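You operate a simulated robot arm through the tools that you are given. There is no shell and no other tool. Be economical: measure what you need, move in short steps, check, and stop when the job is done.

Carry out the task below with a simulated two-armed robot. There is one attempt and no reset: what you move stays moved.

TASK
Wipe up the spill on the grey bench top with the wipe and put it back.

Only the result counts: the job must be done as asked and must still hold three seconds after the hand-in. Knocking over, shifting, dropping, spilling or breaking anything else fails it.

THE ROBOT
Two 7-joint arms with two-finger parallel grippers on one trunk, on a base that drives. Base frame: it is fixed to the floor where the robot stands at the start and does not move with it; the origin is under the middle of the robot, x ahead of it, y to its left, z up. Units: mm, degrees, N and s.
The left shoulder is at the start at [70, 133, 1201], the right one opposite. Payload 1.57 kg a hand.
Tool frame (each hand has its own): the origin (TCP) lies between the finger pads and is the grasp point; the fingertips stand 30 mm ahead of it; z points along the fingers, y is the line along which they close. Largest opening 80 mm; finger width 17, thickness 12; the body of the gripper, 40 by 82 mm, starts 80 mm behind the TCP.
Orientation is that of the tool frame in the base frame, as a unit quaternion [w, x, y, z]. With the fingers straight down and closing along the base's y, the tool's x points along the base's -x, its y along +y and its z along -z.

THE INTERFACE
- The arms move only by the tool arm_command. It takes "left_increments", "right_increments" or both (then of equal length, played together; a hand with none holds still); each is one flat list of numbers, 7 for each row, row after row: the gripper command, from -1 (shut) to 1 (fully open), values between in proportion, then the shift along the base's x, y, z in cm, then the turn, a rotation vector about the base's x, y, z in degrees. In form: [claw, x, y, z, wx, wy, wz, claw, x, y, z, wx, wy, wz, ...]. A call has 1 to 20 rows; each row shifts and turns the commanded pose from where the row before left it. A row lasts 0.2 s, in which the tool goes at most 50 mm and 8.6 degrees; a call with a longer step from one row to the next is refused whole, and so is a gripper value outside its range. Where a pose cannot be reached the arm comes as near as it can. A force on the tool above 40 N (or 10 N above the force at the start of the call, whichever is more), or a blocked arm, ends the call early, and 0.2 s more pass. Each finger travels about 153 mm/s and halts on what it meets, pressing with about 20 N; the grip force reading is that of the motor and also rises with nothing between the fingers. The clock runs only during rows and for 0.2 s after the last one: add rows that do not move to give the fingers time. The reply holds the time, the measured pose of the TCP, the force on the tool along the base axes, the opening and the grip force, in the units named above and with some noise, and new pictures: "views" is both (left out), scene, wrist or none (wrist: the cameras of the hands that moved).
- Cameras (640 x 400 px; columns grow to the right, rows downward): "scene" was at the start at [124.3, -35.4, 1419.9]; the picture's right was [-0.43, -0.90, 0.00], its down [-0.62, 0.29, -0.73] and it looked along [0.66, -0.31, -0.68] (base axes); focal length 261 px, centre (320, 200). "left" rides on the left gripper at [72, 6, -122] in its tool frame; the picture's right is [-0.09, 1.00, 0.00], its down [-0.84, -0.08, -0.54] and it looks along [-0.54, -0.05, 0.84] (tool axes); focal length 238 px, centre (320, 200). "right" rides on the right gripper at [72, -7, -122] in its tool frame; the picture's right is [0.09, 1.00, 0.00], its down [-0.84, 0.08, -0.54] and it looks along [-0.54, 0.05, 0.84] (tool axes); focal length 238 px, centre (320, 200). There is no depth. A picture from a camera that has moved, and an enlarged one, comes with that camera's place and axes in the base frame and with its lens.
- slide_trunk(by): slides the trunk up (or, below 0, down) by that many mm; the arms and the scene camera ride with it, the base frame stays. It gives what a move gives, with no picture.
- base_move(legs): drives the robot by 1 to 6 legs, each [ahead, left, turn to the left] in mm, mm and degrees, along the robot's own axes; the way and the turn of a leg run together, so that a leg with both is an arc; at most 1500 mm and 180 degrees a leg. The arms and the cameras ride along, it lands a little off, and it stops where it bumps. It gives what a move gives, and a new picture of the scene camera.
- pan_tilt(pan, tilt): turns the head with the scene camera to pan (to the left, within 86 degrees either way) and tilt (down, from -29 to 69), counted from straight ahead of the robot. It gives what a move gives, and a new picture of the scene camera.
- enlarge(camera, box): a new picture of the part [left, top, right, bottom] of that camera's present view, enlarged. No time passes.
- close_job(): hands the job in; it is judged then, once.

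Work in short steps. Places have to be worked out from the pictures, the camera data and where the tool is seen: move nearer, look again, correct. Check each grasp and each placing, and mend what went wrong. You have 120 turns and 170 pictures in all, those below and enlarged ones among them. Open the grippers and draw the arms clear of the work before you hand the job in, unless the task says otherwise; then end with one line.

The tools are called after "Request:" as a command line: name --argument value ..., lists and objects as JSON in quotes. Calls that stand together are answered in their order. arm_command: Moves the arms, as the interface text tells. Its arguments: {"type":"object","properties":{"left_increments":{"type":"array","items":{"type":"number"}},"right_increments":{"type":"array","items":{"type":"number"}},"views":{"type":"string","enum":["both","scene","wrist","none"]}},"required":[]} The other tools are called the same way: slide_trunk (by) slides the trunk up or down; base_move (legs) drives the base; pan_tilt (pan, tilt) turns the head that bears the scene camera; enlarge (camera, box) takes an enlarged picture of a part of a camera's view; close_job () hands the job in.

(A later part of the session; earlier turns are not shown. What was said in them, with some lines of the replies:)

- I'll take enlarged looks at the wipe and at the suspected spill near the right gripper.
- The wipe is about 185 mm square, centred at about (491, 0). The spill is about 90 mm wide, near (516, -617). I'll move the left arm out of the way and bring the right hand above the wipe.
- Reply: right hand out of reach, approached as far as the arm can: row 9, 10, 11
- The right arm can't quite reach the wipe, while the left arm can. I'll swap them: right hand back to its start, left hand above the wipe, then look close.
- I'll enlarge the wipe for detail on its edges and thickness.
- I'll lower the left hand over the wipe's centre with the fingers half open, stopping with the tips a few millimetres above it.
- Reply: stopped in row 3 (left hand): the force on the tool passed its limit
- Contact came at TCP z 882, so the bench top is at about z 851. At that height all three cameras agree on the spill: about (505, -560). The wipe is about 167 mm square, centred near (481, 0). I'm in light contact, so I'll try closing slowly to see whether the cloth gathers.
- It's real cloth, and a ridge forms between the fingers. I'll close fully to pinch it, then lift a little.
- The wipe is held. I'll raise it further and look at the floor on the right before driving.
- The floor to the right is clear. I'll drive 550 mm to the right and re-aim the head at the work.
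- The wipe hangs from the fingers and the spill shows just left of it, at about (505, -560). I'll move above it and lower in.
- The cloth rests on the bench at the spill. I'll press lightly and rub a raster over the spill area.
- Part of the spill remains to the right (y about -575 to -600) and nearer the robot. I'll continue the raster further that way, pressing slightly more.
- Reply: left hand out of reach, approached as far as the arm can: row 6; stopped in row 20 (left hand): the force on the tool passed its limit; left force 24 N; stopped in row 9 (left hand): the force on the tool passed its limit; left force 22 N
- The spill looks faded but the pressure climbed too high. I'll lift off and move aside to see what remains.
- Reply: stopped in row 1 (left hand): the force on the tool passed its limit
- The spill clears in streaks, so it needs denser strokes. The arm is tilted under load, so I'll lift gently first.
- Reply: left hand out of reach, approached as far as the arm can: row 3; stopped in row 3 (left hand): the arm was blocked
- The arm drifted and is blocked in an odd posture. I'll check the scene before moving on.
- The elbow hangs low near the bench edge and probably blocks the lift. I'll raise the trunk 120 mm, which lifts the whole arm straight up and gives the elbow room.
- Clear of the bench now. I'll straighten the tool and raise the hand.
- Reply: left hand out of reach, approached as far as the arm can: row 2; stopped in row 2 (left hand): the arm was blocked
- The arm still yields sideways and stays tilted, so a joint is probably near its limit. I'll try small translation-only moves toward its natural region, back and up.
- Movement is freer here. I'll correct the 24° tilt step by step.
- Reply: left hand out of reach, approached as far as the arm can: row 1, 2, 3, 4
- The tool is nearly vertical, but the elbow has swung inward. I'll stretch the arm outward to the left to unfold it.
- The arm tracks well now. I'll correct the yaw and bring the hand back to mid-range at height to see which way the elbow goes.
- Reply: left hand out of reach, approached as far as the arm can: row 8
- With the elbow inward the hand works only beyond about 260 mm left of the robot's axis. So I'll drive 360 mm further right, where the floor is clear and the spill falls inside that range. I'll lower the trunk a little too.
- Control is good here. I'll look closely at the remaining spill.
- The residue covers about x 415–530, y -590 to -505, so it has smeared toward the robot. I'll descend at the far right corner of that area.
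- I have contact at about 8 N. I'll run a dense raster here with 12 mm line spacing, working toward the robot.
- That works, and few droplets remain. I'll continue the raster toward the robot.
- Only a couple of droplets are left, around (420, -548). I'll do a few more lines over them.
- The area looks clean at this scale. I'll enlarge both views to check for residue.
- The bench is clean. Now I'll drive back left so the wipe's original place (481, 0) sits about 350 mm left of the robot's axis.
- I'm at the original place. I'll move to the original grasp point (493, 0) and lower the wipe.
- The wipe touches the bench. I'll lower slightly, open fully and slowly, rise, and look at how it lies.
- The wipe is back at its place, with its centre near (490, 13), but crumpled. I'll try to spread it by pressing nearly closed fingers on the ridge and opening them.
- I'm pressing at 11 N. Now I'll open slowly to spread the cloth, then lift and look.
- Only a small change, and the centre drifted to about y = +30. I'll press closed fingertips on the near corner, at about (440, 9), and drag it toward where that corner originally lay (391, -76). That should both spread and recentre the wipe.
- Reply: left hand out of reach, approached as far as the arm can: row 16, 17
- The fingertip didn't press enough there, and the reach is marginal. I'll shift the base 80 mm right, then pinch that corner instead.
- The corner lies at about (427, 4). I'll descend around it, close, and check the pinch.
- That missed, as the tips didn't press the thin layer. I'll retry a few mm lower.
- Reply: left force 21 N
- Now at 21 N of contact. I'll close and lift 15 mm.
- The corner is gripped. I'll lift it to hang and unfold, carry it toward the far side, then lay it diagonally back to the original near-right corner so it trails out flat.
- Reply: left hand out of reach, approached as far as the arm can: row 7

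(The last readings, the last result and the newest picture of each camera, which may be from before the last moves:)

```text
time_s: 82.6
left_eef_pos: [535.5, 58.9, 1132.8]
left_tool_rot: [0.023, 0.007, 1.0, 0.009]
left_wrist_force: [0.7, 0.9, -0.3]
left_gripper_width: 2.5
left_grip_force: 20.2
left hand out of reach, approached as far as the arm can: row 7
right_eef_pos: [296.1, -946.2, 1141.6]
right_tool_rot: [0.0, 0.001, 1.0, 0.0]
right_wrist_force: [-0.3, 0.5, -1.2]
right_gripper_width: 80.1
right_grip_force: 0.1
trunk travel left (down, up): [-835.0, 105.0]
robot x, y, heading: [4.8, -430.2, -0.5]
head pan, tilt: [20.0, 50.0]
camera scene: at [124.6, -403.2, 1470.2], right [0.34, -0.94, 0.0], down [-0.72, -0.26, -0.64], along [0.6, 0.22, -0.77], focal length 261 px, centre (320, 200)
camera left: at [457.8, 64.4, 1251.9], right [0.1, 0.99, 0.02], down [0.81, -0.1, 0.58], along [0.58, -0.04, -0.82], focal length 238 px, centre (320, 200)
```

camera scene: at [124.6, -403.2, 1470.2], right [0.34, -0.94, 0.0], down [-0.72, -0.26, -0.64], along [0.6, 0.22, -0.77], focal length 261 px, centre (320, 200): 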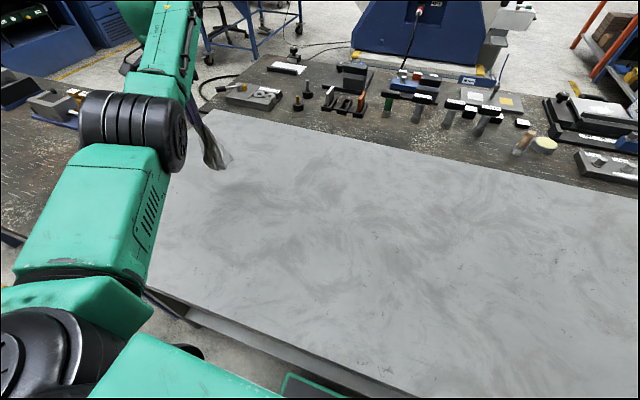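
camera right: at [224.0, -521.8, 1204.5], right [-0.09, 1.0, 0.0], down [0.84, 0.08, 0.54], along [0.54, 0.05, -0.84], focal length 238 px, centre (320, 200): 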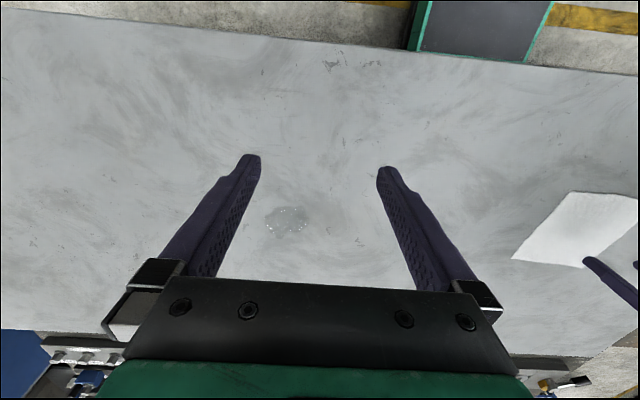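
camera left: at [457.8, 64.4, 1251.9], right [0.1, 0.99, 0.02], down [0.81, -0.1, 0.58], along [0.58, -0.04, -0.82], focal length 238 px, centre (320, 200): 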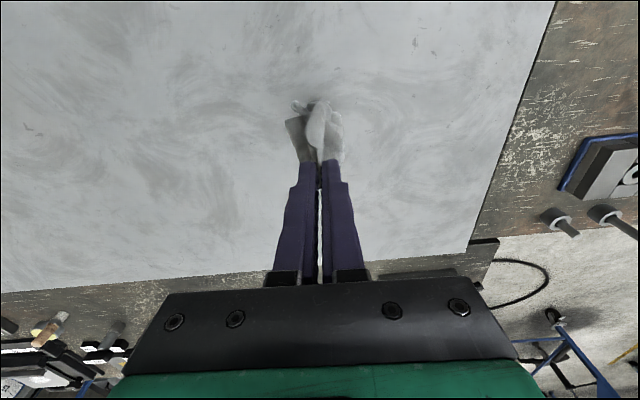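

The wipe hangs nearly straight with its end touching the bench. Now I'll lay it diagonally back.

Request:
arm_command --left_increments '[-1, 0, 0, -2, 0, 0, 0, -1, -1, -0.95, -2.2, 0, 0, 0, -1, -1, -0.95, -2.2, 0, 0, 0, -1, -1, -0.95, -2.2, 0, 0, 0, -1, -1, -0.95, -2.2, 0, 0, 0, -1, -1, -0.95, -2.2, 0, 0, 0, -1, -1, -0.95, -2.2, 0, 0, 0, -1, -1, -0.95, -2.2, 0, 0, 0, -1, -1, -0.95, -2.2, 0, 0, 0, -1, -1, -0.95, -2.2, 0, 0, 0, -1, -1, -0.95, -1.5, 0, 0, 0, -1, -1, -1, -0.6, 0, 0, 0, -1, -1, -1, -0.3, 0, 0, 0, -1, -1, -1, 0, 0, 0, 0, -1, 0, 0, 0, 0, 0, 0]' --views "both"

```text
time_s: 85.8
left_eef_pos: [403.5, -62.4, 886.9]
left_tool_rot: [0.005, 0.003, 1.0, 0.0]
left_wrist_force: [-0.4, -0.6, -0.7]
left_gripper_width: 2.3
left_grip_force: 19.7
right_eef_pos: [295.0, -947.3, 1141.8]
right_tool_rot: [0.001, 0.0, 1.0, -0.001]
right_wrist_force: [1.3, 0.4, 0.2]
right_gripper_width: 80.1
right_grip_force: 0.1
trunk travel left (down, up): [-835.0, 105.0]
robot x, y, heading: [1.7, -427.8, -0.2]
head pan, tilt: [20.0, 50.0]
camera scene: at [124.4, -403.1, 1470.2], right [0.34, -0.94, 0.0], down [-0.72, -0.26, -0.64], along [0.6, 0.22, -0.77], focal length 261 px, centre (320, 200)
camera left: at [329.9, -56.2, 1009.8], right [0.1, 1.0, 0.0], down [0.83, -0.08, 0.55], along [0.55, -0.05, -0.83], focal length 238 px, centre (320, 200)
```

scene: 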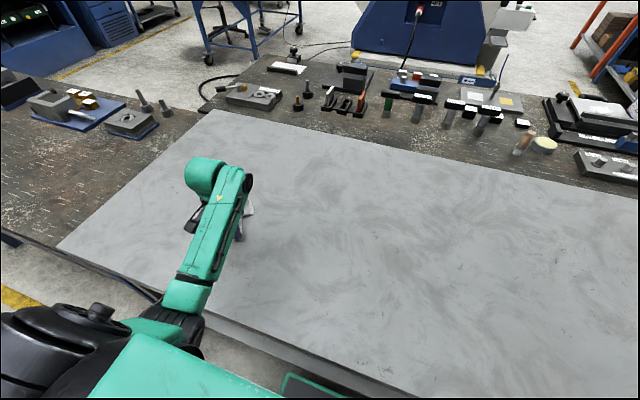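
left: 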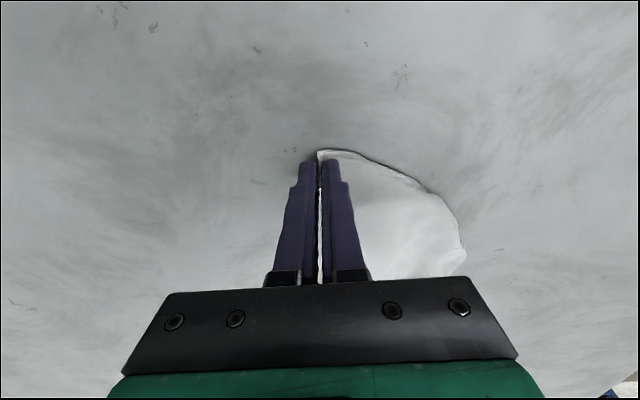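

It spread much better. I'll release and rise to look.

Request:
arm_command --left_increments '[-1, 0, 0, -0.3, 0, 0, 0, -0.7, 0, 0, 0, 0, 0, 0, -0.4, 0, 0, 0, 0, 0, 0, -0.3, 0, 0, 1, 0, 0, 0, -0.3, 0, 0, 3, 0, 0, 0, -0.3, 0, 2, 4, 0, 0, 0, -0.3, 0, 2, 4, 0, 0, 0, -0.3, 0, 1, 4, 0, 0, 0, -0.3, 0, 0, 4, 0, 0, 0, -0.3, 0, 0, 0, 0, 0, 0]' --views "both"

```text
time_s: 88.0
left_eef_pos: [403.3, -12.4, 1084.2]
left_tool_rot: [0.007, 0.003, 1.0, -0.001]
left_wrist_force: [-0.2, -0.2, 0.5]
left_gripper_width: 27.7
left_grip_force: 0.1
right_eef_pos: [297.3, -947.4, 1141.0]
right_tool_rot: [0.0, 0.001, 1.0, -0.001]
right_wrist_force: [-0.2, 0.2, -0.6]
right_gripper_width: 80.0
right_grip_force: 0.0
trunk travel left (down, up): [-835.0, 105.0]
robot x, y, heading: [6.8, -429.9, -0.4]
head pan, tilt: [20.0, 50.0]
camera scene: at [124.6, -403.1, 1470.2], right [0.34, -0.94, 0.0], down [-0.72, -0.26, -0.64], along [0.6, 0.22, -0.77], focal length 261 px, centre (320, 200)
camera left: at [329.9, -5.9, 1206.3], right [0.1, 1.0, 0.0], down [0.83, -0.08, 0.55], along [0.55, -0.05, -0.83], focal length 238 px, centre (320, 200)
```

scene: 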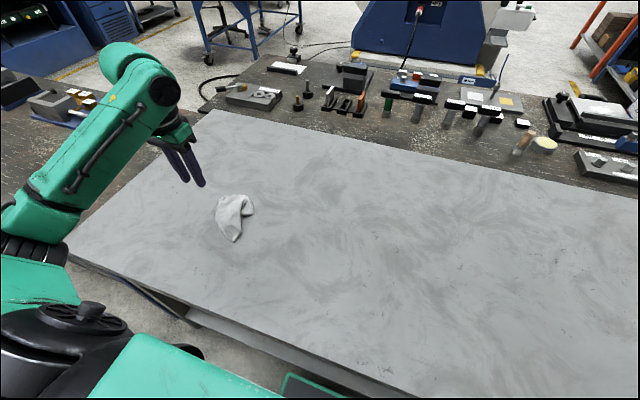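
left: 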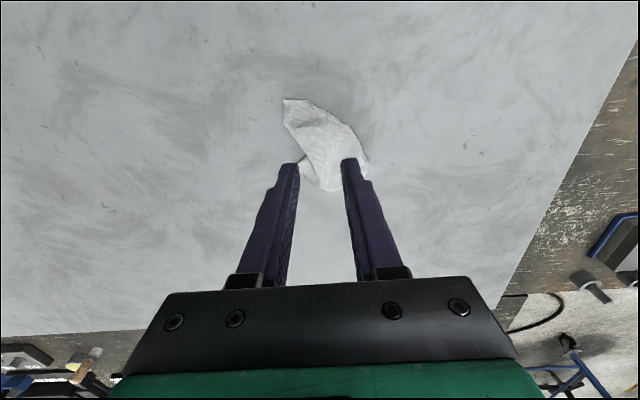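

The elbow is back in its good outward posture. I'll zoom on the wipe.

Request:
enlarge --camera "scene" --box '[190, 170, 290, 255]'

Request:
enlarge --camera "left" --box '[230, 80, 420, 200]'

```text
4.71 times, centred on (240, 212) of scene
camera zoom: at [124.6, -403.1, 1470.2], right [0.34, -0.94, 0.0], down [-0.72, -0.26, -0.64], along [0.6, 0.22, -0.77], focal length 1230 px, centre (696, 141)
```

zoom: 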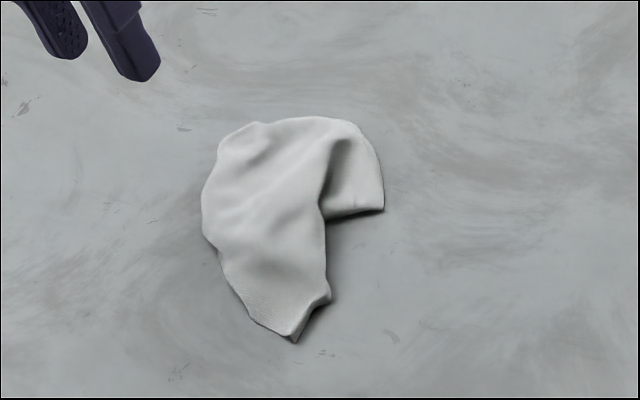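

```text
3.33 times, centred on (325, 140) of left
camera zoom: at [329.9, -5.9, 1206.3], right [0.1, 1.0, 0.0], down [0.83, -0.08, 0.55], along [0.55, -0.05, -0.83], focal length 794 px, centre (303, 400)
```

zoom: 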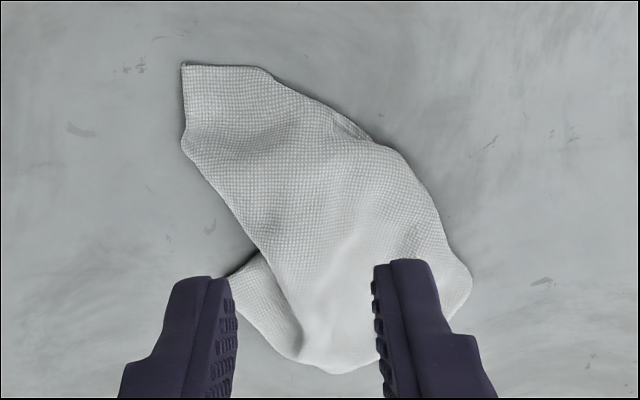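

The wipe is now well spread in its original place, corner near (392, -62) and centre near (467, -5). I'll check the spill area once more.

Request:
enlarge --camera "scene" --box '[330, 190, 510, 330]'

```text
2.86 times, centred on (420, 260) of scene
camera zoom: at [124.6, -403.1, 1470.2], right [0.34, -0.94, 0.0], down [-0.72, -0.26, -0.64], along [0.6, 0.22, -0.77], focal length 747 px, centre (34, 29)
```

zoom: 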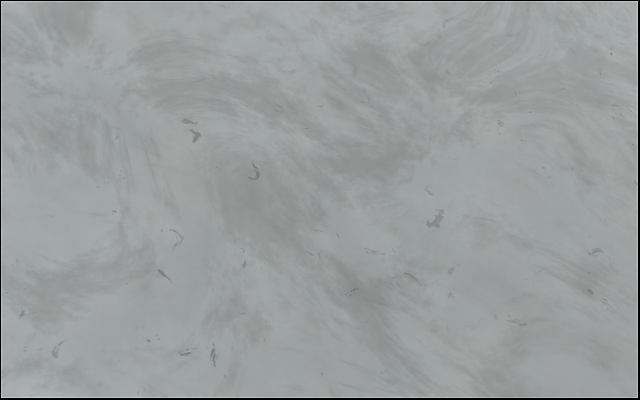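

The spill is gone. I'll open the gripper, raise the left hand clear of the wipe, and confirm.

Request:
arm_command --left_increments '[1, 0, 0, 3, 0, 0, 0, 1, 0, 3, 2, 0, 0, 0, 1, 0, 4, 0, 0, 0, 0, 1, 0, 4, 0, 0, 0, 0, 1, 0, 4, 0, 0, 0, 0, 1, 0, 0, 0, 0, 0, 0]' --views "scene"

```text
time_s: 89.4
left_eef_pos: [401.4, 138.1, 1132.3]
left_tool_rot: [0.006, 0.004, 1.0, 0.0]
left_wrist_force: [0.5, -0.3, -0.8]
left_gripper_width: 79.7
left_grip_force: 0.0
right_eef_pos: [295.1, -947.1, 1142.3]
right_tool_rot: [0.0, 0.0, 1.0, 0.0]
right_wrist_force: [0.3, 0.5, 0.7]
right_gripper_width: 80.0
right_grip_force: 0.1
trunk travel left (down, up): [-835.0, 105.0]
robot x, y, heading: [7.3, -432.0, -0.2]
head pan, tilt: [20.0, 50.0]
camera scene: at [124.1, -403.4, 1470.3], right [0.34, -0.94, 0.0], down [-0.72, -0.26, -0.64], along [0.6, 0.22, -0.77], focal length 261 px, centre (320, 200)
```

scene: 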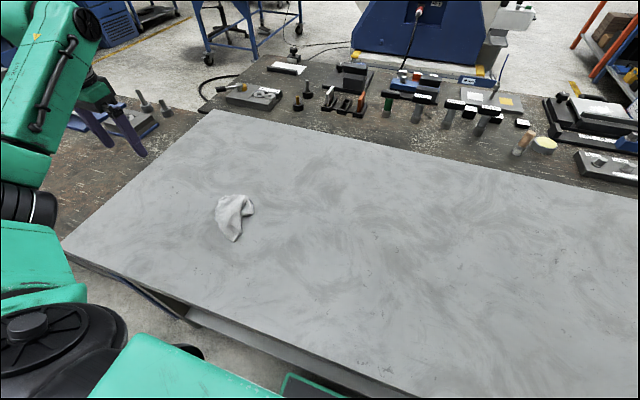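

The bench is clean, the wipe is back in place and the arms are clear, so I'm handing in.

Request:
close_job

```text
The job is handed in.
```

The spill is wiped up, with no residue in the last close-up. The wipe is back within about 20 mm of its original spot, though it lies partly folded rather than flat; both grippers are open and clear, and nothing else was moved.
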